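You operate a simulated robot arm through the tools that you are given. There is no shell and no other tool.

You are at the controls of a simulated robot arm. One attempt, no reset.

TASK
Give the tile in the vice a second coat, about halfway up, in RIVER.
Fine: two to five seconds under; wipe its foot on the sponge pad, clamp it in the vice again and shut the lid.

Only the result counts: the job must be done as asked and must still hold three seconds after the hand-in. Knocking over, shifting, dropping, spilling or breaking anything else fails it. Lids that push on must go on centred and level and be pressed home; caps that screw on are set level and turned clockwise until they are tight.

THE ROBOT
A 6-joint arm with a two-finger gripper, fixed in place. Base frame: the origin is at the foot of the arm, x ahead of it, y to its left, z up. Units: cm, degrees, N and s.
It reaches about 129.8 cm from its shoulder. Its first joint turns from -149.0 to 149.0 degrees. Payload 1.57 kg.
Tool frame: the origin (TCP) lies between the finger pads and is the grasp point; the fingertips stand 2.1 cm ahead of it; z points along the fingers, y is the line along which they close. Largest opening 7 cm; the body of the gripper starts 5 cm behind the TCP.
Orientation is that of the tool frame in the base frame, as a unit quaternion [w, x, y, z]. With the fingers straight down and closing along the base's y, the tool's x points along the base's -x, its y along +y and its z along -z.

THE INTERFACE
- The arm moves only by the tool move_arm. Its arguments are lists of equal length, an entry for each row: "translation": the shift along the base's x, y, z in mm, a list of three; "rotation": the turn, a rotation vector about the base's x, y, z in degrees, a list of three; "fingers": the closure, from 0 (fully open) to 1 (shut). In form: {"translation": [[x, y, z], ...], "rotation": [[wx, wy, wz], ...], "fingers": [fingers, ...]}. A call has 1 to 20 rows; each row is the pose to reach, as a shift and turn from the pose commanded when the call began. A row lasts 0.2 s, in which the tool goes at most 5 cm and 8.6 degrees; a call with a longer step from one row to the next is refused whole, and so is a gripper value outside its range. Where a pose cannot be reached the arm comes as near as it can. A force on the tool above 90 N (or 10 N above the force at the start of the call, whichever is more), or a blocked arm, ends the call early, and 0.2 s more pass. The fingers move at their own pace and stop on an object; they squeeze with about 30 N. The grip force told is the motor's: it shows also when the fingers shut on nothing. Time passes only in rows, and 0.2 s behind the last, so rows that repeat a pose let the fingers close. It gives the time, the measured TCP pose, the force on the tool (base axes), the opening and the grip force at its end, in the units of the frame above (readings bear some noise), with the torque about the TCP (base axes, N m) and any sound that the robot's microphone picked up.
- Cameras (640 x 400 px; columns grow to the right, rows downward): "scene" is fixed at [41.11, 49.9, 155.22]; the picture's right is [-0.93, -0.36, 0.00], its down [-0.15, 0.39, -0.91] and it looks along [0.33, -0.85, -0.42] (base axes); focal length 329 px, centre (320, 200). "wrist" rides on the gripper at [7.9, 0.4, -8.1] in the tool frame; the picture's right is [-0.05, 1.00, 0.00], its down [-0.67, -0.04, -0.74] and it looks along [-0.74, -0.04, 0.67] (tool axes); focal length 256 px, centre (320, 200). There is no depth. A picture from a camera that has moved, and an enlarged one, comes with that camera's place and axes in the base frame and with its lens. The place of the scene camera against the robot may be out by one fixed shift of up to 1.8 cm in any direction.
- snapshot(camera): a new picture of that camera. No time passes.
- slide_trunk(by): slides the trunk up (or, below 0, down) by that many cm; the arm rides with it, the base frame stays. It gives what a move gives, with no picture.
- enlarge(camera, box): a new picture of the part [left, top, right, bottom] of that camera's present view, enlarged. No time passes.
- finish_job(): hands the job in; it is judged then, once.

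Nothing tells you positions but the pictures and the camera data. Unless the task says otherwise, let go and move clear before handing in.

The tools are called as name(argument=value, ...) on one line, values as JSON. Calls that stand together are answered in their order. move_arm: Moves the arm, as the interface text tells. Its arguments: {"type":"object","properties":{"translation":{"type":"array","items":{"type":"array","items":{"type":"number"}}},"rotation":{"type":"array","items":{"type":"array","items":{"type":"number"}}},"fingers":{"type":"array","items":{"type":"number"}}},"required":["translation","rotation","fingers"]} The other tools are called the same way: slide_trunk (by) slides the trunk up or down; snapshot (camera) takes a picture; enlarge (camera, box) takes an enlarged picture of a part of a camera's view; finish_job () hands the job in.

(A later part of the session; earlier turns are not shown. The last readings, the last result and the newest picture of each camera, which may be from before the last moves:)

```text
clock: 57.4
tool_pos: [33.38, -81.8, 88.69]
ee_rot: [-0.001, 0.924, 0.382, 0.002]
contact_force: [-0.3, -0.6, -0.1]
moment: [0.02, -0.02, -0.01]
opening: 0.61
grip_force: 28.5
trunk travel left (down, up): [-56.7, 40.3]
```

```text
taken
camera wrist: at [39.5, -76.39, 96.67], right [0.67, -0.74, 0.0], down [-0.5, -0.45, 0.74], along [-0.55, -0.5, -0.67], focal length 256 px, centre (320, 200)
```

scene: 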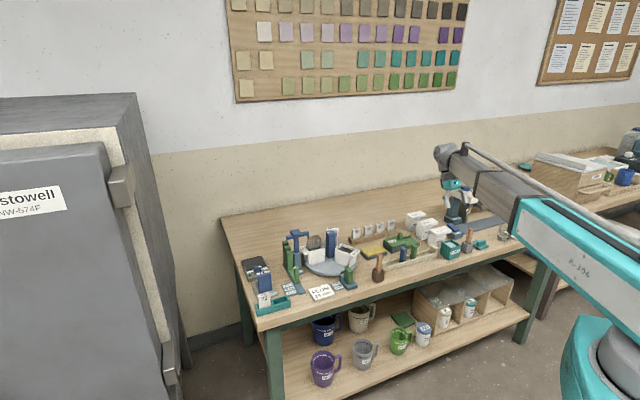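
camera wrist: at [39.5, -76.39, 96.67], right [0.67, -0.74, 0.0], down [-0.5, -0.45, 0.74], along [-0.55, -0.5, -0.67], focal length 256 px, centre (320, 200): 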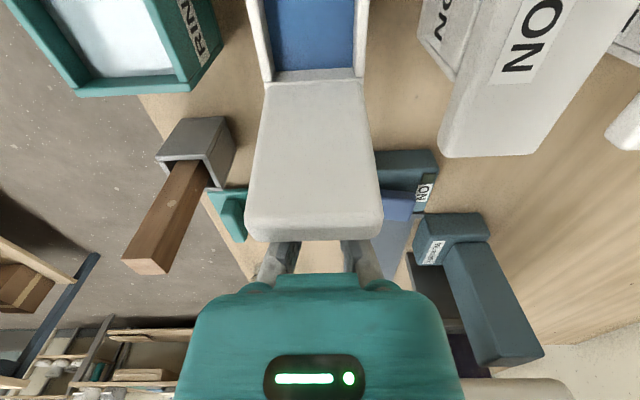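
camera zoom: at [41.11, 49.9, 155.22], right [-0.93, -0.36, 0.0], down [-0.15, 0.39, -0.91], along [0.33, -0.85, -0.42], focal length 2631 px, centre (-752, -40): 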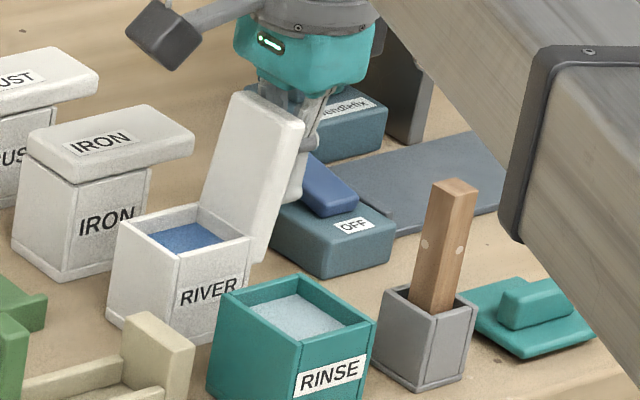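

The lid leans past vertical and the force is gone. I'll raise the hand clear and check that it stays open.

slide_trunk(by=2)

slide_trunk(by=10)

enlarge(camera="scene", box=[424, 205, 484, 255])

snapshot(camera="wrist")

```text
clock: 58.1
tool_pos: [33.38, -81.83, 90.64]
ee_rot: [0.0, 0.924, 0.383, 0.002]
contact_force: [-0.5, 0.5, 0.1]
moment: [-0.03, 0.03, -0.01]
opening: 0.6
grip_force: 29.0
trunk travel left (down, up): [-58.7, 38.3]
```

```text
clock: 59.4
tool_pos: [33.41, -81.85, 100.51]
ee_rot: [0.001, 0.924, 0.382, 0.001]
contact_force: [-0.6, -0.1, -0.6]
moment: [0.01, -0.01, 0.03]
opening: 0.01
grip_force: 28.4
trunk travel left (down, up): [-68.7, 28.3]
```

```text
8.00 times, centred on (454, 230) of scene
camera zoom: at [41.11, 49.9, 155.22], right [-0.93, -0.36, 0.0], down [-0.15, 0.39, -0.91], along [0.33, -0.85, -0.42], focal length 2631 px, centre (-752, -40)
```

zoom: 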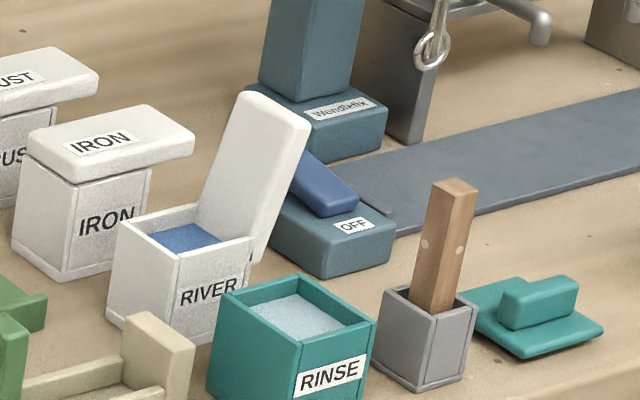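

```text
taken
camera wrist: at [39.51, -76.41, 108.66], right [0.67, -0.74, 0.0], down [-0.5, -0.45, 0.74], along [-0.55, -0.5, -0.67], focal length 256 px, centre (320, 200)
```

wrist: 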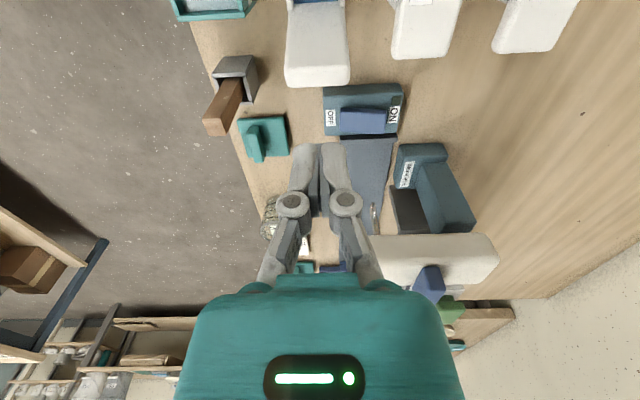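

The lid stays open by itself. Now I'll view the pot's interior to measure its opening and the liquid level.

move_arm(translation=[[35, 35, 0], [70, 70, 0], [92, 112, 0], [92, 112, 0]], rotation=[[0, 0, 0], [0, 0, 0], [0, 0, 0], [0, 0, 0]], fingers=[0.6, 0.3, 0, 0])

enlarge(camera="wrist", box=[240, 60, 400, 200])

slide_trunk(by=-5)

enlarge(camera="wrist", box=[240, 60, 400, 200])

```text
clock: 60.4
tool_pos: [42.55, -70.8, 100.66]
ee_rot: [-0.001, 0.924, 0.383, 0.001]
contact_force: [-0.9, 0.1, 0.4]
moment: [-0.02, -0.02, 0.03]
opening: 7.0
grip_force: 0.1
trunk travel left (down, up): [-68.7, 28.3]
```

```text
2.86 times, centred on (320, 130) of wrist
camera zoom: at [48.69, -65.29, 108.68], right [0.67, -0.74, 0.0], down [-0.5, -0.45, 0.74], along [-0.55, -0.5, -0.67], focal length 731 px, centre (320, 400)
```

zoom: 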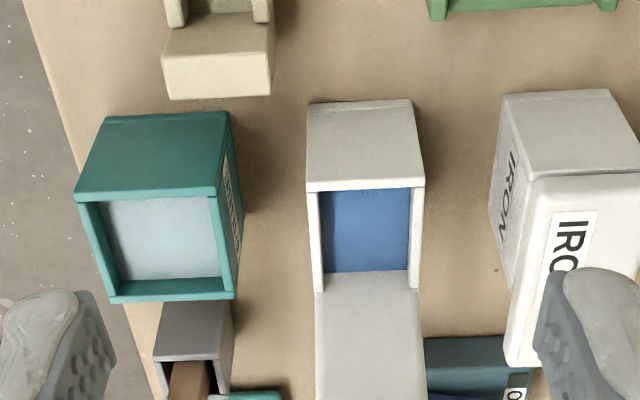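

```text
clock: 61.3
tool_pos: [42.63, -70.78, 95.61]
ee_rot: [0.0, 0.924, 0.383, 0.001]
contact_force: [0.0, 0.1, 0.7]
moment: [0.0, 0.0, 0.0]
opening: 6.99
grip_force: 0.0
trunk travel left (down, up): [-63.7, 33.3]
```

```text
2.86 times, centred on (320, 130) of wrist
camera zoom: at [48.65, -65.33, 103.67], right [0.67, -0.74, 0.0], down [-0.5, -0.45, 0.74], along [-0.55, -0.5, -0.67], focal length 731 px, centre (320, 400)
```

zoom: 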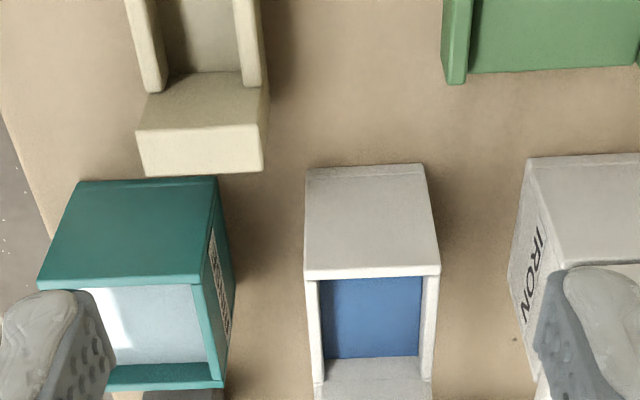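

The pot opening is about 4.4 × 3.3 cm inside, rim z≈86.1, with the blue liquid at z≈84.9. Now back to the vice for a careful diagonal look at the tile and gap before gripping.

slide_trunk(by=6.5)

move_arm(translation=[[-35, 35, 0], [-70, 70, 0], [-105, 105, 0], [-135, 135, 0], [-105, 160, 0], [-75, 186, 0], [-45, 212, 0], [-15, 238, 0], [15, 264, 0], [45, 290, 0], [75, 316, 0], [105, 342, 0], [135, 368, 0], [165, 394, 0], [195, 420, 0], [220, 442, 0], [220, 442, 0]], rotation=[[0, 0, 8.4], [0, 0, 16.8], [0, 0, 25.2], [0, 0, 33.6], [0, 0, 42], [0, 0, 50.4], [0, 0, 58.8], [0, 0, 67.2], [0, 0, 75.6], [0, 0, 84], [0, 0, 92.4], [0, 0, 100.8], [0, 0, 109.2], [0, 0, 117.6], [0, 0, 126], [0, 0, 134.4], [0, 0, 135]], fingers=[0, 0, 0, 0, 0, 0, 0, 0, 0, 0, 0, 0, 0, 0, 0, 0, 0])

enlarge(camera="wrist", box=[250, 100, 400, 260])

enlarge(camera="scene", box=[245, 250, 290, 295])

```text
clock: 62.4
tool_pos: [42.62, -70.77, 102.15]
ee_rot: [-0.001, 0.924, 0.383, 0.001]
contact_force: [0.3, 0.1, 0.6]
moment: [0.03, 0.0, 0.0]
opening: 7.0
grip_force: 0.1
trunk travel left (down, up): [-70.2, 26.8]
```

```text
clock: 66.0
tool_pos: [64.57, -26.32, 102.04]
ee_rot: [-0.001, -0.001, 1.0, 0.001]
contact_force: [0.7, 0.9, -0.5]
moment: [-0.01, -0.03, -0.03]
opening: 6.97
grip_force: 0.1
trunk travel left (down, up): [-70.2, 26.8]
```

```text
2.50 times, centred on (325, 180) of wrist
camera zoom: at [56.76, -25.83, 110.17], right [0.05, 1.0, 0.0], down [0.67, -0.03, 0.74], along [0.74, -0.04, -0.67], focal length 640 px, centre (308, 250)
```

zoom: 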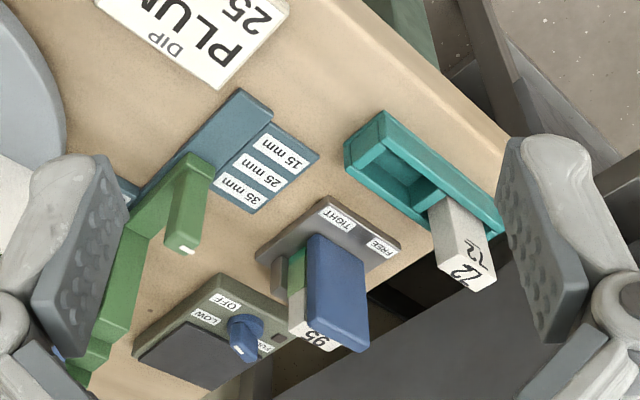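

```text
8.89 times, centred on (268, 272) of scene
camera zoom: at [41.11, 49.9, 155.22], right [-0.93, -0.36, 0.0], down [-0.15, 0.39, -0.91], along [0.33, -0.85, -0.42], focal length 2923 px, centre (787, -444)
```

zoom: 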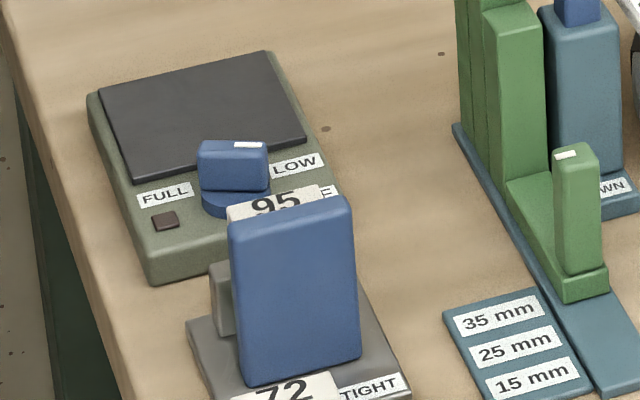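

enlarge(camera="wrist", box=[295, 175, 365, 245])

enlarge(camera="scene", box=[256, 262, 282, 288])

```text
5.71 times, centred on (330, 210) of wrist
camera zoom: at [56.76, -25.83, 110.17], right [0.05, 1.0, 0.0], down [0.67, -0.03, 0.74], along [0.74, -0.04, -0.67], focal length 1463 px, centre (263, 143)
```

zoom: 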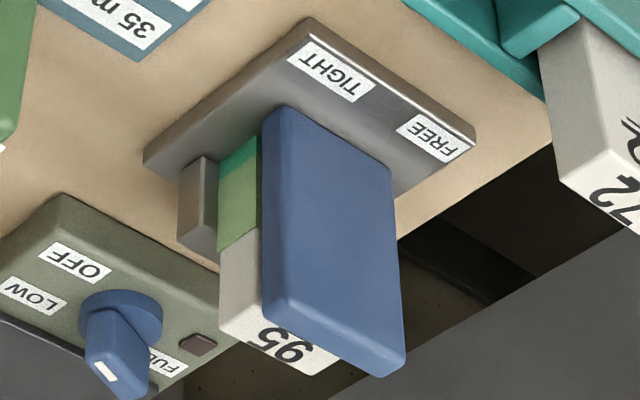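

```text
15.38 times, centred on (269, 275) of scene
camera zoom: at [41.11, 49.9, 155.22], right [-0.93, -0.36, 0.0], down [-0.15, 0.39, -0.91], along [0.33, -0.85, -0.42], focal length 5060 px, centre (1105, -954)
```

zoom: 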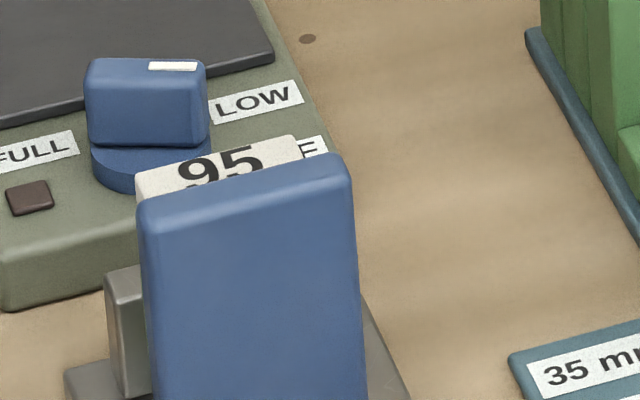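

I need to know the real gap, so I'll repeat the earlier steep view over the vice for direct comparison.

move_arm(translation=[[25, 28, 0], [50, 57, 0], [75, 86, 0], [100, 115, 0], [120, 140, 0], [132.5, 155, 0], [132.5, 155, 0]], rotation=[[0, 0, -7.5], [0, 0, -15], [0, 0, -22.5], [0, 0, -30], [0, 0, -37.5], [0, 0, -45], [0, 0, -45]], fingers=[0, 0, 0, 0, 0, 0, 0])

move_arm(translation=[[20, -25, 0], [40, -50, 0], [60, -75, 0], [86, -112, 0], [86, -112, 0], [86, -112, 0]], rotation=[[5, 5, 0], [10, 10, 0], [15, 15, 0], [20, 20, 0], [25, 25, 0], [25, 25, 0]], fingers=[0, 0, 0, 0, 0, 0])

enlarge(camera="wrist", box=[280, 140, 360, 215])

```text
clock: 67.6
tool_pos: [77.94, -10.91, 102.12]
ee_rot: [0.0, 0.384, 0.923, 0.0]
contact_force: [-0.2, -0.6, -0.1]
moment: [0.0, 0.01, 0.02]
opening: 6.99
grip_force: 0.1
trunk travel left (down, up): [-70.2, 26.8]
```

```text
clock: 69.0
tool_pos: [86.63, -21.63, 104.59]
ee_rot: [-0.23, 0.373, 0.892, 0.107]
contact_force: [-0.2, 0.0, 0.5]
moment: [0.0, -0.02, -0.03]
opening: 7.0
grip_force: 0.0
out of reach, approached as far as the arm can: row 2, 3, 4, 5, 6
trunk travel left (down, up): [-70.2, 26.8]
```

```text
5.33 times, centred on (320, 178) of wrist
camera zoom: at [85.01, -19.23, 115.41], right [0.75, 0.66, -0.01], down [0.63, -0.71, 0.32], along [0.21, -0.24, -0.95], focal length 1365 px, centre (320, 320)
```

zoom: 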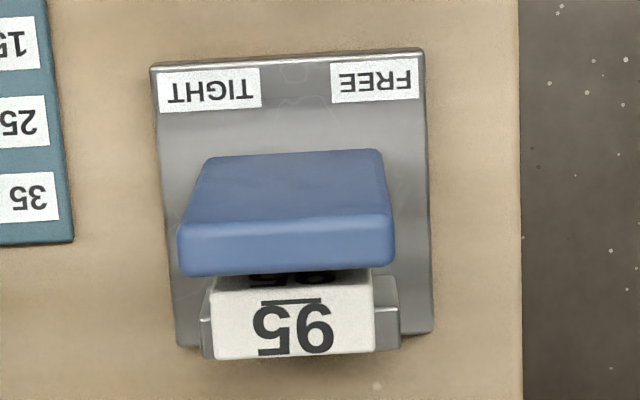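

Now it's clear: the jaw opened about 0.6 cm, the tile is ~1.65 cm thick and 3.5 cm wide, centred near n≈83, t≈45. I'll straighten the wrist and place the fingers above the tile to grip its narrow sides.

move_arm(translation=[[5, -10, 0], [15, -22, 0], [27, -38, 0], [39.5, -52.4, 0], [39.5, -52.4, 0], [39.5, -52.4, 0]], rotation=[[-5.4, -5.0, 0.1], [-10.8, -10, 0.2], [-16.2, -15, 0.3], [-21.65, -19.9, 0.4], [-21.65, -19.9, 0.4], [-21.65, -19.9, 0.4]], fingers=[0, 0, 0, 0, 0, 0])

enlarge(camera="wrist", box=[260, 0, 380, 120])

```text
clock: 70.4
tool_pos: [90.57, -26.86, 102.01]
ee_rot: [0.001, 0.383, 0.924, 0.0]
contact_force: [-0.2, 0.3, 0.3]
moment: [0.01, -0.02, 0.02]
opening: 6.98
grip_force: 0.0
out of reach, approached as far as the arm can: row 1, 2, 3, 4, 5, 6
trunk travel left (down, up): [-70.2, 26.8]
```

```text
3.33 times, centred on (320, 60) of wrist
camera zoom: at [85.43, -20.84, 110.13], right [0.74, 0.67, 0.0], down [0.44, -0.5, 0.75], along [0.5, -0.55, -0.67], focal length 853 px, centre (320, 667)
```

zoom: 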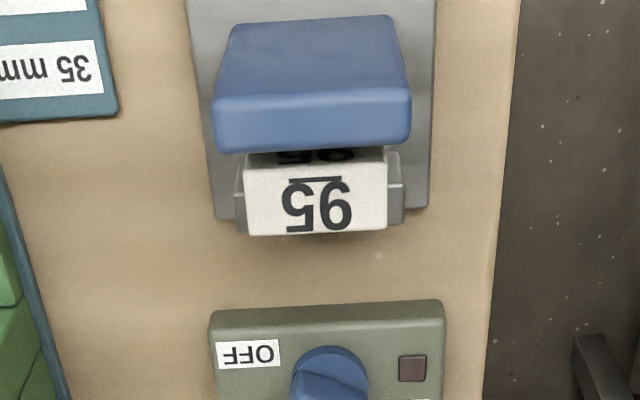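

Well aligned; a 1 mm correction and descend in two steps.

move_arm(translation=[[-0.7, -0.7, 0], [-0.7, -0.7, 0]], rotation=[[0, 0, 0], [0, 0, 0]], fingers=[0, 0])

slide_trunk(by=-10.5)

snapshot(camera="wrist")

enlarge(camera="wrist", box=[240, 60, 400, 240])

```text
clock: 71.0
tool_pos: [90.51, -26.86, 102.1]
ee_rot: [0.0, 0.383, 0.924, 0.0]
contact_force: [-1.4, 0.2, -0.6]
moment: [0.01, -0.01, -0.01]
opening: 6.98
grip_force: 0.0
trunk travel left (down, up): [-70.2, 26.8]
```

```text
clock: 72.3
tool_pos: [90.59, -26.93, 91.59]
ee_rot: [0.001, 0.383, 0.924, 0.0]
contact_force: [-0.1, -0.2, -0.2]
moment: [0.02, 0.03, -0.01]
opening: 7.0
grip_force: 0.1
trunk travel left (down, up): [-59.7, 37.3]
```

```text
taken
camera wrist: at [85.3, -20.88, 99.65], right [0.74, 0.67, 0.0], down [0.45, -0.5, 0.75], along [0.5, -0.55, -0.67], focal length 256 px, centre (320, 200)
```

wrist: 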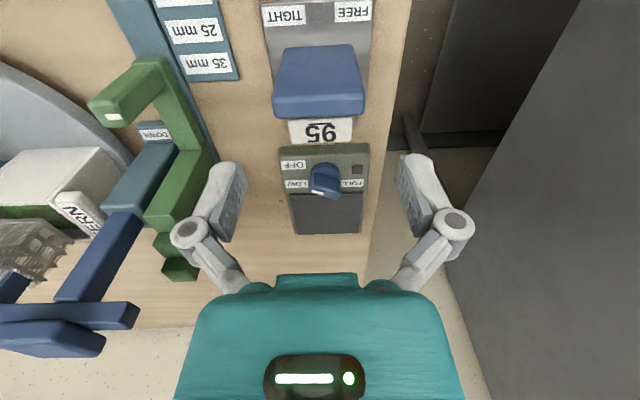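

```text
2.22 times, centred on (320, 150) of wrist
camera zoom: at [85.3, -20.88, 99.65], right [0.74, 0.67, 0.0], down [0.45, -0.5, 0.75], along [0.5, -0.55, -0.67], focal length 569 px, centre (320, 311)
```

zoom: 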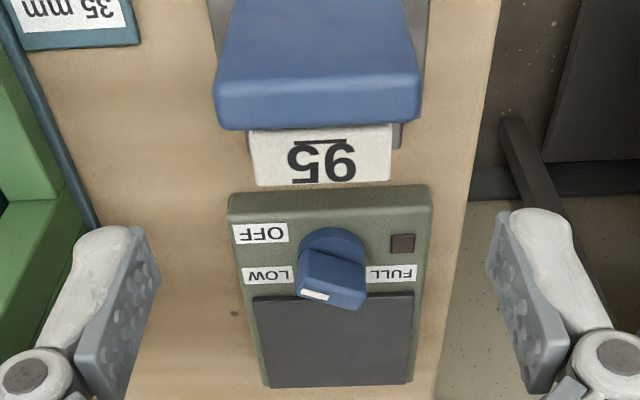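

Tile top is at z≈87.0, so the tile is about 6 cm tall. Descending to overlap it by about 1.6 cm and gripping.

slide_trunk(by=-4.1)

move_arm(translation=[[0, 0, 0], [0, 0, 0], [0, 0, 0], [0, 0, 0], [0, 0, 0]], rotation=[[0, 0, 0], [0, 0, 0], [0, 0, 0], [0, 0, 0], [0, 0, 0]], fingers=[0.2, 0.4, 0.6, 1, 1])

snapshot(camera="wrist")

enlarge(camera="scene", box=[245, 240, 295, 290])

```text
clock: 73.2
tool_pos: [90.54, -26.82, 87.62]
ee_rot: [0.001, 0.383, 0.924, 0.0]
contact_force: [-0.5, -0.6, -0.9]
moment: [0.0, 0.03, -0.02]
opening: 7.0
grip_force: 0.0
trunk travel left (down, up): [-55.6, 41.4]
```

```text
clock: 74.4
tool_pos: [90.51, -26.89, 87.41]
ee_rot: [0.0, 0.383, 0.924, 0.001]
contact_force: [1.8, -0.3, 2.5]
moment: [0.06, -0.06, 0.01]
opening: 3.52
grip_force: 29.8
trunk travel left (down, up): [-55.6, 41.4]
```

```text
taken
camera wrist: at [85.3, -20.88, 95.55], right [0.74, 0.67, 0.0], down [0.44, -0.5, 0.75], along [0.5, -0.55, -0.67], focal length 256 px, centre (320, 200)
```

wrist: 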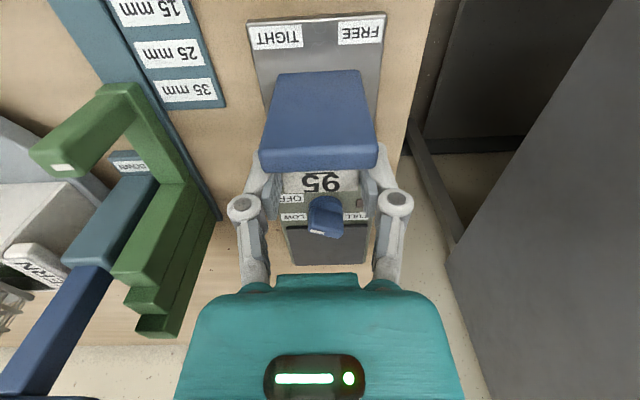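

```text
8.00 times, centred on (270, 265) of scene
camera zoom: at [41.11, 49.9, 155.22], right [-0.93, -0.36, 0.0], down [-0.15, 0.39, -0.91], along [0.33, -0.85, -0.42], focal length 2631 px, centre (720, -320)
```

zoom: 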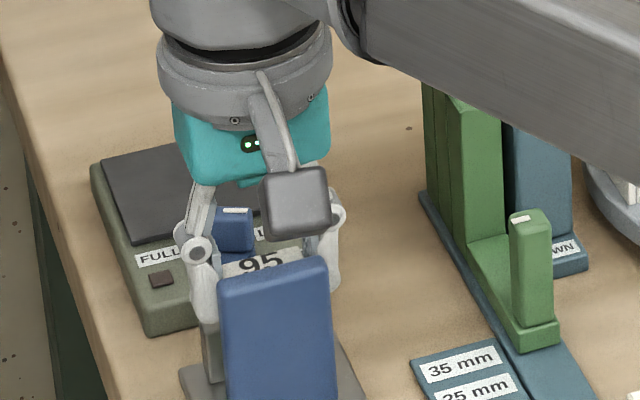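

Gripped the tile (3.5 cm). Lifting it straight out of the vice.

slide_trunk(by=2)

enlarge(camera="scene", box=[245, 240, 295, 290])

```text
clock: 75.1
tool_pos: [90.43, -27.05, 89.5]
ee_rot: [0.0, 0.383, 0.924, 0.0]
contact_force: [0.7, 0.2, 0.5]
moment: [0.01, -0.03, -0.01]
opening: 3.53
grip_force: 29.5
trunk travel left (down, up): [-57.6, 39.4]
```

```text
8.00 times, centred on (270, 265) of scene
camera zoom: at [41.11, 49.9, 155.22], right [-0.93, -0.36, 0.0], down [-0.15, 0.39, -0.91], along [0.33, -0.85, -0.42], focal length 2631 px, centre (720, -320)
```

zoom: 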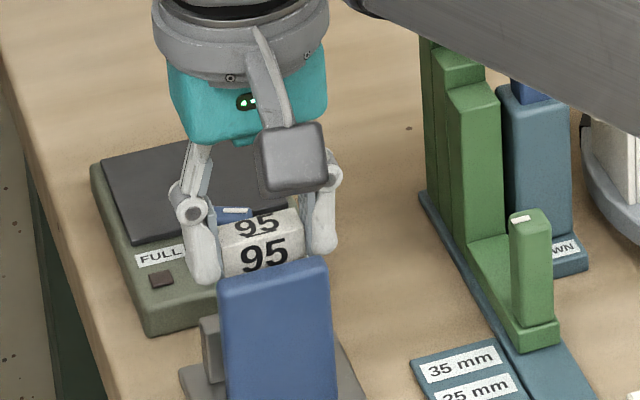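

The tile comes free. Lifting clear and taking a close look at its old coat.

slide_trunk(by=13.5)

enlarge(camera="scene", box=[250, 205, 290, 260])

snapshot(camera="wrist")

```text
clock: 76.7
tool_pos: [90.59, -26.87, 103.03]
ee_rot: [0.0, 0.382, 0.924, 0.001]
contact_force: [0.5, 0.4, -1.2]
moment: [0.0, 0.02, -0.01]
opening: 3.52
grip_force: 30.2
trunk travel left (down, up): [-71.1, 25.9]
```

```text
7.27 times, centred on (270, 232) of scene
camera zoom: at [41.11, 49.9, 155.22], right [-0.93, -0.36, 0.0], down [-0.15, 0.39, -0.91], along [0.33, -0.85, -0.42], focal length 2392 px, centre (684, -36)
```

zoom: 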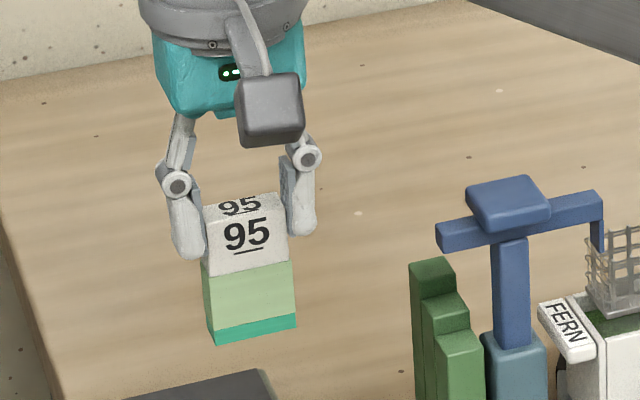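

```text
taken
camera wrist: at [85.33, -20.88, 111.02], right [0.74, 0.67, 0.0], down [0.45, -0.5, 0.75], along [0.5, -0.55, -0.67], focal length 256 px, centre (320, 200)
```

wrist: 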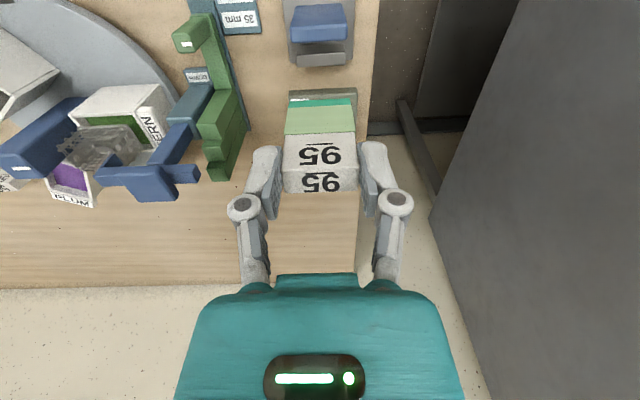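

The old coat is light green about halfway up with a darker bead at the foot; the tile is ~6 cm tall, so I want ~3 cm immersion. Now I carry it along the front to the RIVER pot.

move_arm(translation=[[-30, 30, 0], [-60, 60, 0], [-90, 90, 0], [-120, 120, 0], [-149, 149, 0], [-181, 117, 0], [-213, 85, 0], [-245, 53, 0], [-277, 21, 0], [-309, -11, 0], [-341, -43, 0], [-373, -75, 0], [-405, -107, 0], [-405, -107, 0]], rotation=[[0, 0, 0], [0, 0, 0], [0, 0, 0], [0, 0, 0], [0, 0, 0], [0, 0, 0], [0, 0, 0], [0, 0, 0], [0, 0, 0], [0, 0, 0], [0, 0, 0], [0, 0, 0], [0, 0, 0], [0, 0, 0]], fingers=[1, 1, 1, 1, 1, 1, 1, 1, 1, 1, 1, 1, 1, 1])

move_arm(translation=[[-32, -32, 0], [-64, -64, 0], [-96, -96, 0], [-128, -128, 0], [-160, -160, 0], [-192, -192, 0], [-224, -224, 0], [-256, -256, 0], [-260, -260, 0]], rotation=[[0, 0, 0], [0, 0, 0], [0, 0, 0], [0, 0, 0], [0, 0, 0], [0, 0, 0], [0, 0, 0], [0, 0, 0], [0, 0, 0]], fingers=[1, 1, 1, 1, 1, 1, 1, 1, 1])

snapshot(camera="wrist")

snapshot(camera="scene")

```text
clock: 79.7
tool_pos: [49.85, -37.47, 103.02]
ee_rot: [0.0, 0.382, 0.924, 0.0]
contact_force: [0.1, 0.2, -0.5]
moment: [0.03, 0.01, 0.02]
opening: 3.52
grip_force: 30.6
trunk travel left (down, up): [-71.1, 25.9]
```

```text
clock: 81.7
tool_pos: [24.09, -63.79, 102.87]
ee_rot: [0.0, 0.383, 0.924, 0.0]
contact_force: [-0.7, 0.2, -1.1]
moment: [0.02, -0.03, 0.0]
opening: 3.52
grip_force: 29.4
out of reach, approached as far as the arm can: row 8
trunk travel left (down, up): [-71.1, 25.9]
```

```text
taken
camera wrist: at [18.91, -57.74, 111.04], right [0.74, 0.67, 0.0], down [0.45, -0.5, 0.75], along [0.5, -0.55, -0.67], focal length 256 px, centre (320, 200)
```

wrist: 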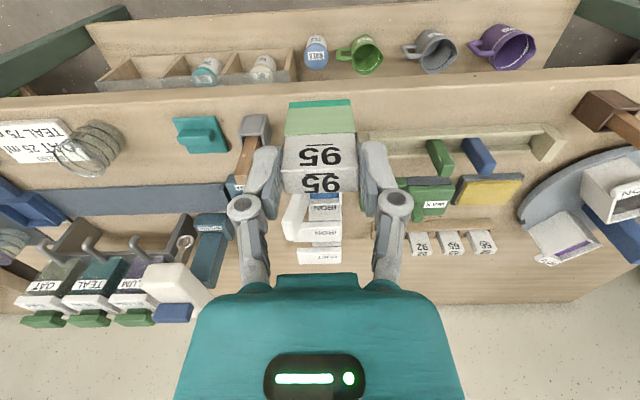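

```text
taken
```

scene: 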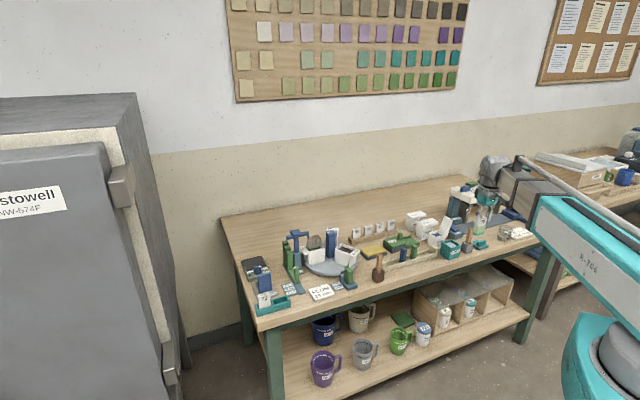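

Now extend forward to hover over the pot.

move_arm(translation=[[28, -28, 0], [56, -56, 0], [84, -84, 0], [112, -112, 0], [136, -135, 0], [136, -135, 0]], rotation=[[0, 0, 0], [0, 0, 0], [0, 0, 0], [0, 0, 0], [0, 0, 0], [0, 0, 0]], fingers=[1, 1, 1, 1, 1, 1])

snapshot(camera="wrist")

enlarge(camera="wrist", box=[230, 0, 410, 200])

enlarge(camera="scene", box=[415, 185, 485, 255])

```text
clock: 83.1
tool_pos: [37.58, -77.23, 102.97]
ee_rot: [0.001, 0.383, 0.924, 0.001]
contact_force: [-0.6, 0.0, 0.1]
moment: [0.04, 0.03, -0.02]
opening: 3.52
grip_force: 30.2
trunk travel left (down, up): [-71.1, 25.9]
```

```text
taken
camera wrist: at [32.32, -71.26, 111.04], right [0.74, 0.67, 0.0], down [0.45, -0.5, 0.75], along [0.5, -0.55, -0.67], focal length 256 px, centre (320, 200)
```

wrist: 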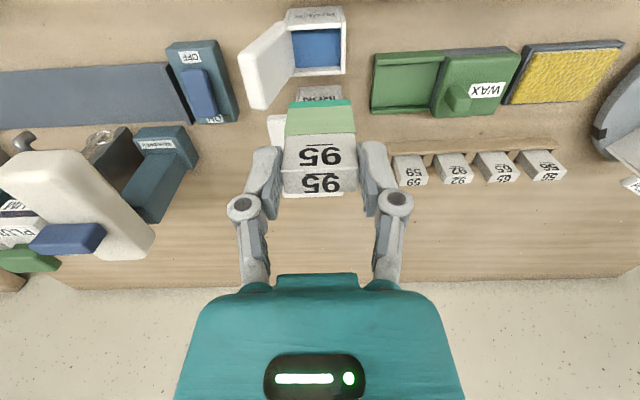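

```text
2.00 times, centred on (320, 100) of wrist
camera zoom: at [32.32, -71.26, 111.04], right [0.74, 0.67, 0.0], down [0.45, -0.5, 0.75], along [0.5, -0.55, -0.67], focal length 512 px, centre (320, 400)
```

zoom: 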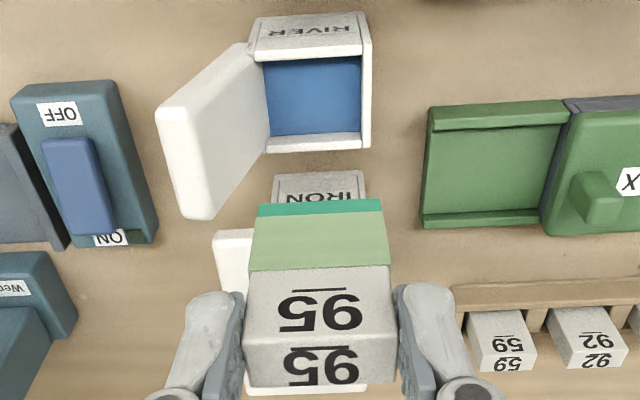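

```text
5.71 times, centred on (450, 220) of scene
camera zoom: at [41.11, 49.9, 155.22], right [-0.93, -0.36, 0.0], down [-0.15, 0.39, -0.91], along [0.33, -0.85, -0.42], focal length 1879 px, centre (-423, 86)
```

zoom: 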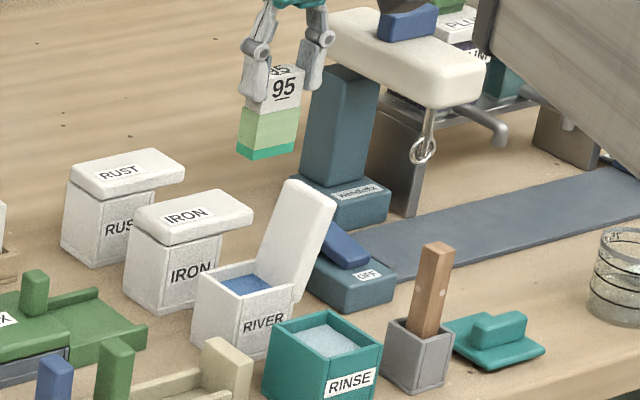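

From this view the tile is nearly centred over the pot; a 1.4 mm shift toward the hinge side centres it. I'll lower until the foot is about 1 cm above the rim and check again.

move_arm(translation=[[-1, -1, 0], [-1, -1, 0]], rotation=[[0, 0, 0], [0, 0, 0]], fingers=[1, 1])

slide_trunk(by=-9.0)

enlarge(camera="wrist", box=[230, 60, 410, 220])

enlarge(camera="scene", box=[420, 205, 475, 255])

```text
clock: 83.7
tool_pos: [37.47, -77.23, 102.94]
ee_rot: [0.0, 0.383, 0.924, 0.0]
contact_force: [-0.5, 0.3, -0.1]
moment: [0.04, -0.02, -0.02]
opening: 3.5
grip_force: 29.8
trunk travel left (down, up): [-71.1, 25.9]
```

```text
clock: 84.9
tool_pos: [37.4, -77.22, 94.03]
ee_rot: [0.0, 0.383, 0.924, 0.0]
contact_force: [0.0, 0.0, -0.5]
moment: [0.01, -0.01, 0.0]
opening: 3.52
grip_force: 30.7
trunk travel left (down, up): [-62.1, 34.9]
```

```text
2.50 times, centred on (320, 140) of wrist
camera zoom: at [32.23, -71.3, 102.05], right [0.74, 0.67, 0.0], down [0.45, -0.5, 0.75], along [0.5, -0.55, -0.67], focal length 640 px, centre (320, 350)
```

zoom: 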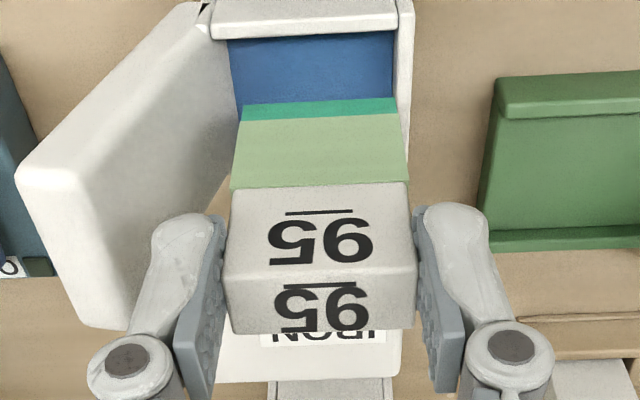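

```text
8.00 times, centred on (448, 230) of scene
camera zoom: at [41.11, 49.9, 155.22], right [-0.93, -0.36, 0.0], down [-0.15, 0.39, -0.91], along [0.33, -0.85, -0.42], focal length 2631 px, centre (-700, -40)
```

zoom: 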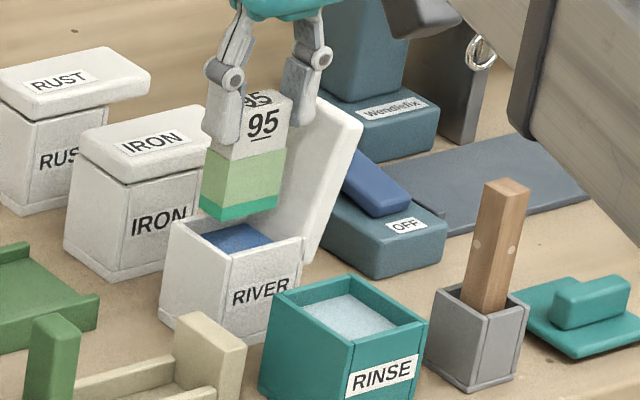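

The foot is over the opening with small clearances. I'll shift 0.8 mm more toward the hinge side, lower the foot just inside the rim (above the liquid), and check forces.

move_arm(translation=[[-0.6, -0.6, 0], [-0.6, -0.6, 0]], rotation=[[0, 0, 0], [0, 0, 0]], fingers=[1, 1])

slide_trunk(by=-1.9)

enlarge(camera="wrist", box=[230, 60, 410, 220])

enlarge(camera="scene", box=[430, 215, 470, 250])

```text
clock: 85.5
tool_pos: [37.38, -77.41, 94.05]
ee_rot: [0.0, 0.383, 0.924, 0.0]
contact_force: [0.4, -0.2, -0.6]
moment: [0.01, -0.01, 0.01]
opening: 3.52
grip_force: 30.0
trunk travel left (down, up): [-62.1, 34.9]
```

```text
clock: 86.2
tool_pos: [37.34, -77.32, 92.08]
ee_rot: [0.001, 0.383, 0.924, 0.001]
contact_force: [0.2, 0.5, -0.2]
moment: [0.0, -0.01, 0.01]
opening: 3.52
grip_force: 30.2
trunk travel left (down, up): [-60.2, 36.8]
```

```text
2.50 times, centred on (320, 140) of wrist
camera zoom: at [32.18, -71.34, 100.14], right [0.74, 0.67, 0.0], down [0.45, -0.5, 0.75], along [0.5, -0.55, -0.67], focal length 640 px, centre (320, 350)
```

zoom: 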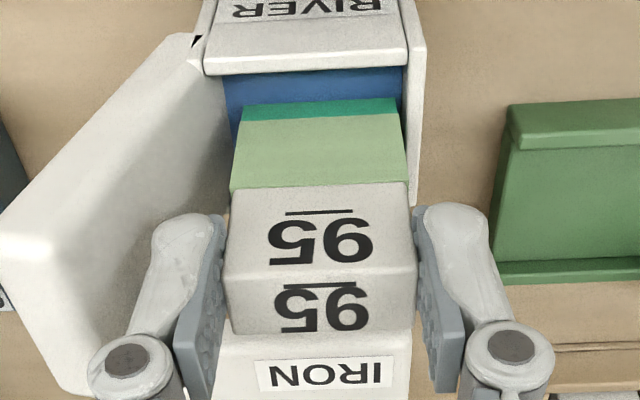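

```text
11.43 times, centred on (450, 232) of scene
camera zoom: at [41.11, 49.9, 155.22], right [-0.93, -0.36, 0.0], down [-0.15, 0.39, -0.91], along [0.33, -0.85, -0.42], focal length 3758 px, centre (-1166, -171)
```

zoom: 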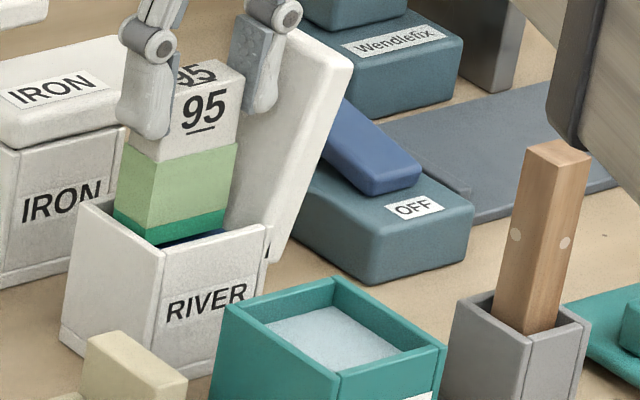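

The foot is inside the rim with no contact force. Now I lower it ~3 cm into the liquid and check before waiting (no time passes while looking).

slide_trunk(by=-3.7)

enlarge(camera="wrist", box=[220, 60, 420, 220])

enlarge(camera="scene", box=[430, 215, 470, 250])

```text
clock: 87.0
tool_pos: [37.42, -77.14, 88.44]
ee_rot: [0.001, 0.382, 0.924, 0.001]
contact_force: [6.6, 11.4, -2.7]
moment: [0.2, -0.15, -0.07]
opening: 3.51
grip_force: 30.4
trunk travel left (down, up): [-56.5, 40.5]
```

```text
2.50 times, centred on (320, 140) of wrist
camera zoom: at [32.3, -71.19, 96.46], right [0.74, 0.67, 0.0], down [0.44, -0.5, 0.74], along [0.5, -0.55, -0.67], focal length 640 px, centre (320, 350)
```

zoom: 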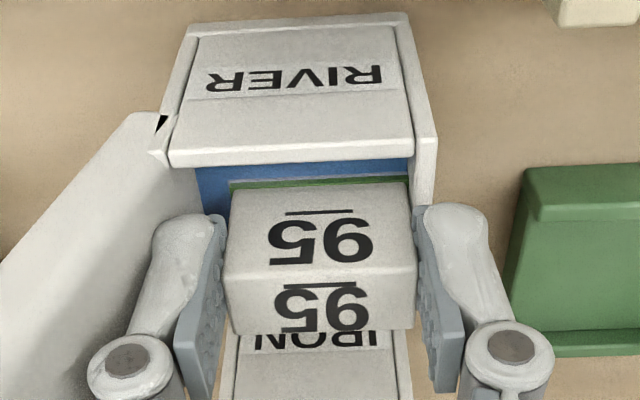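

```text
11.43 times, centred on (450, 232) of scene
camera zoom: at [41.11, 49.9, 155.22], right [-0.93, -0.36, 0.0], down [-0.15, 0.39, -0.91], along [0.33, -0.85, -0.42], focal length 3758 px, centre (-1166, -171)
```

zoom: 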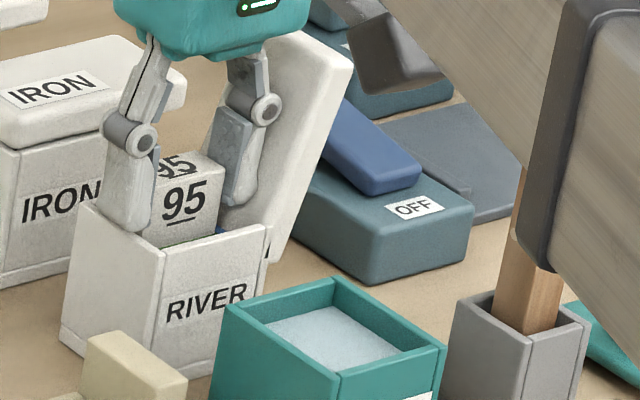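

Immersed to just below the old coat line — about halfway. A light lateral push from the lid (13 N) is tolerable. Holding ~2.4 s, then lifting.

move_arm(translation=[[0, 0, 0], [0, 0, 0], [0, 0, 0], [0, 0, 0], [0, 0, 0], [0, 0, 0], [0, 0, 0], [0, 0, 0], [0, 0, 0], [0, 0, 0]], rotation=[[0, 0, 0], [0, 0, 0], [0, 0, 0], [0, 0, 0], [0, 0, 0], [0, 0, 0], [0, 0, 0], [0, 0, 0], [0, 0, 0], [0, 0, 0]], fingers=[1, 1, 1, 1, 1, 1, 1, 1, 1, 1])

slide_trunk(by=5)

enlarge(camera="wrist", box=[220, 40, 420, 220])

enlarge(camera="scene", box=[430, 205, 470, 250])

```text
clock: 89.2
tool_pos: [37.47, -77.31, 88.5]
ee_rot: [0.0, 0.383, 0.924, 0.0]
contact_force: [10.6, 17.8, -0.6]
moment: [0.31, -0.2, -0.12]
opening: 3.5
grip_force: 30.1
trunk travel left (down, up): [-56.5, 40.5]
```

```text
clock: 90.1
tool_pos: [37.34, -77.26, 93.41]
ee_rot: [0.0, 0.383, 0.924, 0.0]
contact_force: [0.6, 0.7, -1.6]
moment: [0.0, 0.02, 0.02]
opening: 3.53
grip_force: 30.0
trunk travel left (down, up): [-61.5, 35.5]
```

```text
2.22 times, centred on (320, 130) of wrist
camera zoom: at [32.18, -71.37, 101.44], right [0.74, 0.67, 0.0], down [0.45, -0.5, 0.75], along [0.5, -0.55, -0.67], focal length 569 px, centre (320, 356)
```

zoom: 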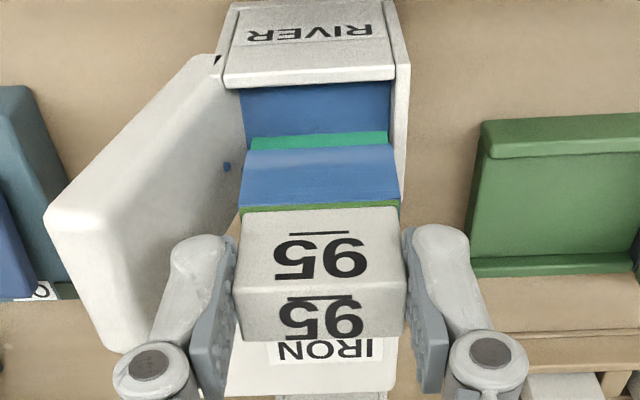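

```text
8.89 times, centred on (450, 228) of scene
camera zoom: at [41.11, 49.9, 155.22], right [-0.93, -0.36, 0.0], down [-0.15, 0.39, -0.91], along [0.33, -0.85, -0.42], focal length 2923 px, centre (-836, -44)
```

zoom: 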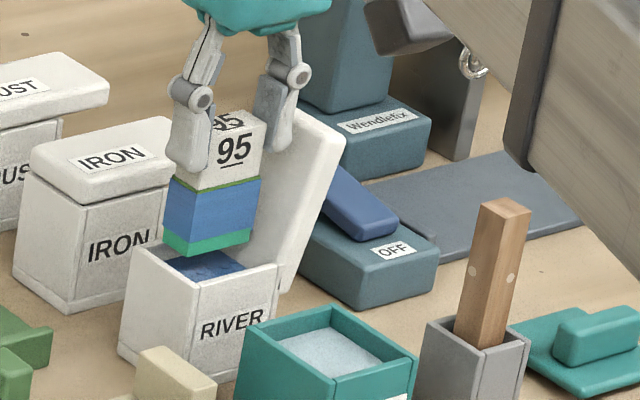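

The blue coat now reaches about halfway (the waxed foot strip stays teal). I'll let it drip over the pot for a moment and inspect.

move_arm(translation=[[0, 0, 0], [0, 0, 0], [0, 0, 0], [0, 0, 0], [0, 0, 0], [0, 0, 0], [0, 0, 0], [0, 0, 0], [0, 0, 0], [0, 0, 0], [0, 0, 0], [0, 0, 0], [0, 0, 0], [0, 0, 0], [0, 0, 0]], rotation=[[0, 0, 0], [0, 0, 0], [0, 0, 0], [0, 0, 0], [0, 0, 0], [0, 0, 0], [0, 0, 0], [0, 0, 0], [0, 0, 0], [0, 0, 0], [0, 0, 0], [0, 0, 0], [0, 0, 0], [0, 0, 0], [0, 0, 0]], fingers=[1, 1, 1, 1, 1, 1, 1, 1, 1, 1, 1, 1, 1, 1, 1])

enlarge(camera="wrist", box=[240, 60, 360, 150])

enlarge(camera="scene", box=[440, 210, 470, 240])

```text
clock: 93.3
tool_pos: [37.36, -77.29, 93.41]
ee_rot: [0.0, 0.382, 0.924, 0.001]
contact_force: [0.4, 0.2, -0.5]
moment: [0.02, 0.02, -0.01]
opening: 3.54
grip_force: 29.8
trunk travel left (down, up): [-61.5, 35.5]
```

```text
4.44 times, centred on (300, 105) of wrist
camera zoom: at [32.17, -71.35, 101.44], right [0.74, 0.67, 0.0], down [0.44, -0.5, 0.75], along [0.5, -0.55, -0.67], focal length 1138 px, centre (409, 622)
```

zoom: 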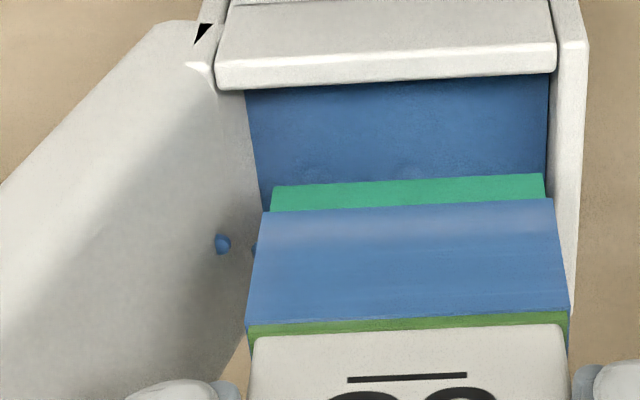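

```text
13.33 times, centred on (455, 225) of scene
camera zoom: at [41.11, 49.9, 155.22], right [-0.93, -0.36, 0.0], down [-0.15, 0.39, -0.91], along [0.33, -0.85, -0.42], focal length 4385 px, centre (-1480, -133)
```

zoom: 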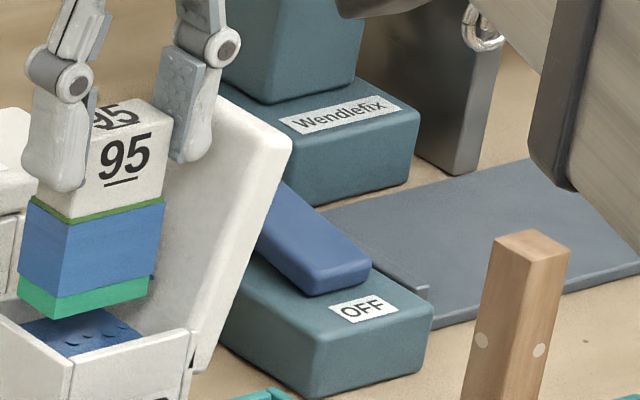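

Beads of glaze cling near the foot; the sponge will deal with those. Lifting clear and moving toward the yellow sponge pad.

slide_trunk(by=9.5)

enlarge(camera="scene", box=[425, 175, 475, 245])

enlarge(camera="wrist", box=[220, 0, 420, 200])

```text
clock: 94.6
tool_pos: [37.33, -77.44, 103.04]
ee_rot: [0.0, 0.383, 0.924, 0.001]
contact_force: [0.2, 0.3, -1.2]
moment: [0.0, 0.01, 0.01]
opening: 3.53
grip_force: 30.0
trunk travel left (down, up): [-71.0, 26.0]
```

```text
5.71 times, centred on (450, 210) of scene
camera zoom: at [41.11, 49.9, 155.22], right [-0.93, -0.36, 0.0], down [-0.15, 0.39, -0.91], along [0.33, -0.85, -0.42], focal length 1879 px, centre (-423, 143)
```

zoom: 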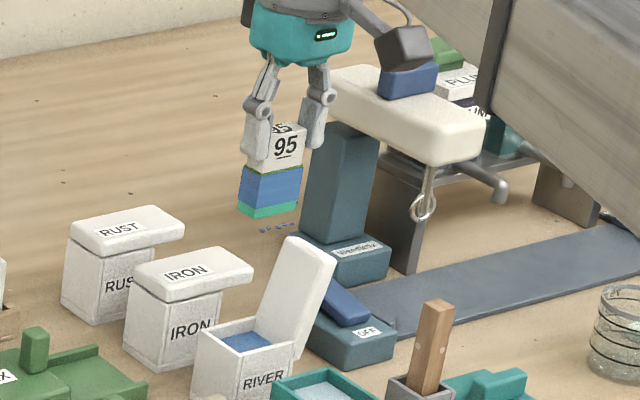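

```text
2.00 times, centred on (320, 100) of wrist
camera zoom: at [32.19, -71.34, 110.94], right [0.74, 0.67, 0.0], down [0.45, -0.5, 0.75], along [0.5, -0.55, -0.67], focal length 512 px, centre (320, 400)
```

zoom: 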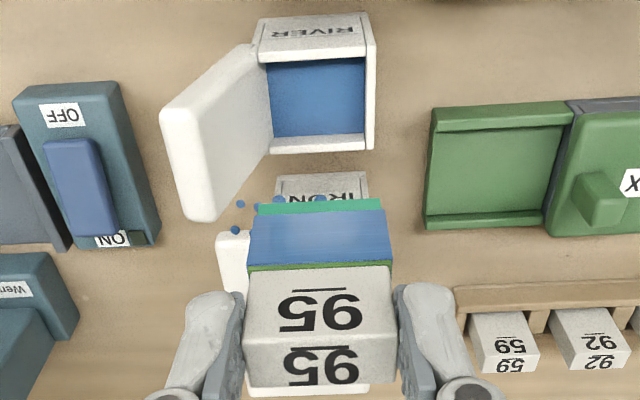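

The drops move with the tile, hanging at its foot. Moving over toward the sponge for a look.

move_arm(translation=[[29, 32, 0], [59, 65, 0], [89, 97, 0], [119, 130, 0], [149, 163, 0], [178, 195, 0], [178, 195, 0]], rotation=[[0, 0, 0], [0, 0, 0], [0, 0, 0], [0, 0, 0], [0, 0, 0], [0, 0, 0], [0, 0, 0]], fingers=[1, 1, 1, 1, 1, 1, 1])

snapshot(camera="wrist")

enlarge(camera="scene", box=[345, 185, 425, 265])

```text
clock: 96.2
tool_pos: [54.85, -57.79, 102.78]
ee_rot: [0.0, 0.383, 0.924, -0.001]
contact_force: [0.4, 0.3, -0.9]
moment: [-0.01, 0.05, 0.02]
opening: 3.52
grip_force: 29.8
trunk travel left (down, up): [-71.0, 26.0]
```

```text
taken
camera wrist: at [49.74, -51.69, 110.95], right [0.74, 0.67, 0.0], down [0.45, -0.5, 0.75], along [0.5, -0.55, -0.67], focal length 256 px, centre (320, 200)
```

wrist: 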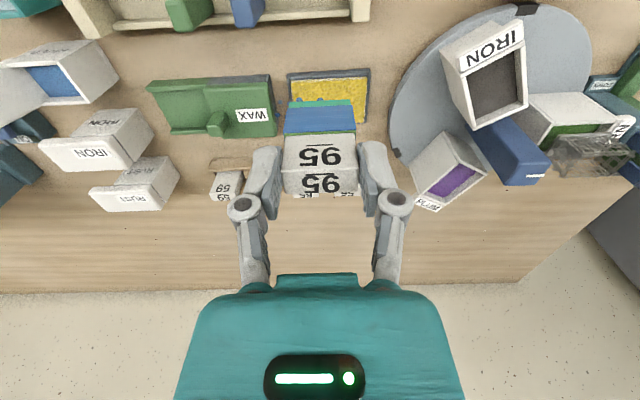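

```text
5.00 times, centred on (385, 225) of scene
camera zoom: at [41.11, 49.9, 155.22], right [-0.93, -0.36, 0.0], down [-0.15, 0.39, -0.91], along [0.33, -0.85, -0.42], focal length 1644 px, centre (-5, 75)
```

zoom: 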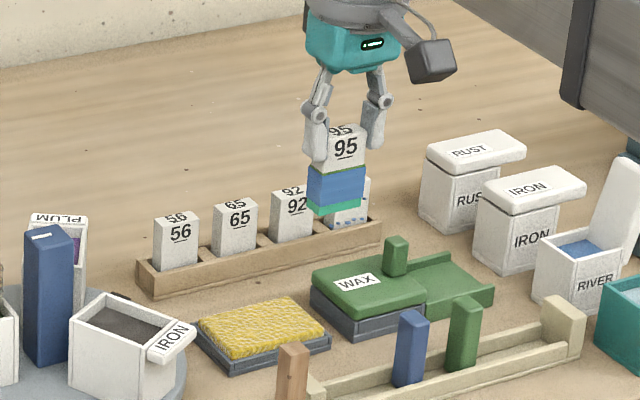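

The sponge spans roughly t −5…3, n 83…88.6. I'll move over its middle and come down to just above it.

move_arm(translation=[[21, -21, 0], [42, -42, 0], [42, -42, 0]], rotation=[[0, 0, 0], [0, 0, 0], [0, 0, 0]], fingers=[1, 1, 1])

slide_trunk(by=-12.5)

snapshot(camera="wrist")

enlarge(camera="scene", box=[350, 215, 420, 275])

```text
clock: 97.0
tool_pos: [59.39, -62.01, 102.97]
ee_rot: [0.0, 0.382, 0.924, 0.0]
contact_force: [0.2, 0.1, -0.8]
moment: [0.02, -0.01, 0.02]
opening: 3.52
grip_force: 30.0
trunk travel left (down, up): [-71.0, 26.0]
```

```text
clock: 98.6
tool_pos: [59.4, -61.9, 90.41]
ee_rot: [0.001, 0.382, 0.924, 0.002]
contact_force: [0.2, -0.3, -0.8]
moment: [0.03, -0.01, 0.02]
opening: 3.54
grip_force: 29.7
trunk travel left (down, up): [-58.5, 38.5]
```

```text
taken
camera wrist: at [54.22, -55.93, 98.45], right [0.74, 0.67, 0.0], down [0.45, -0.5, 0.75], along [0.5, -0.55, -0.67], focal length 256 px, centre (320, 200)
```

wrist: 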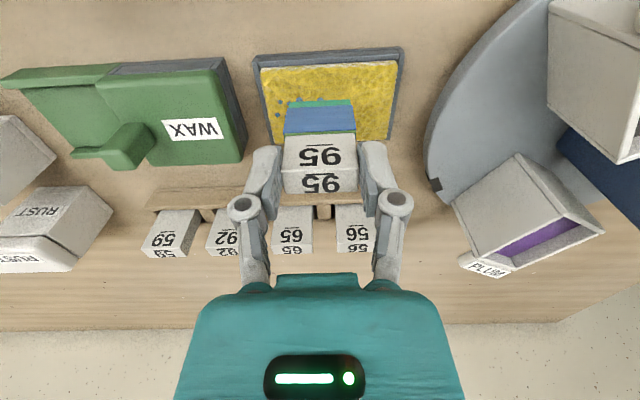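

```text
6.67 times, centred on (385, 245) of scene
camera zoom: at [41.11, 49.9, 155.22], right [-0.93, -0.36, 0.0], down [-0.15, 0.39, -0.91], along [0.33, -0.85, -0.42], focal length 2192 px, centre (-113, -100)
```

zoom: 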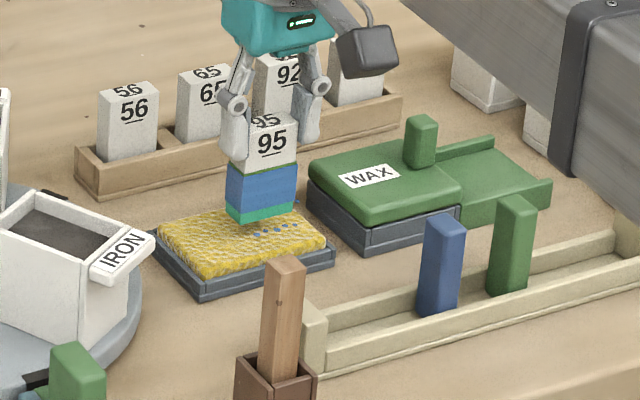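

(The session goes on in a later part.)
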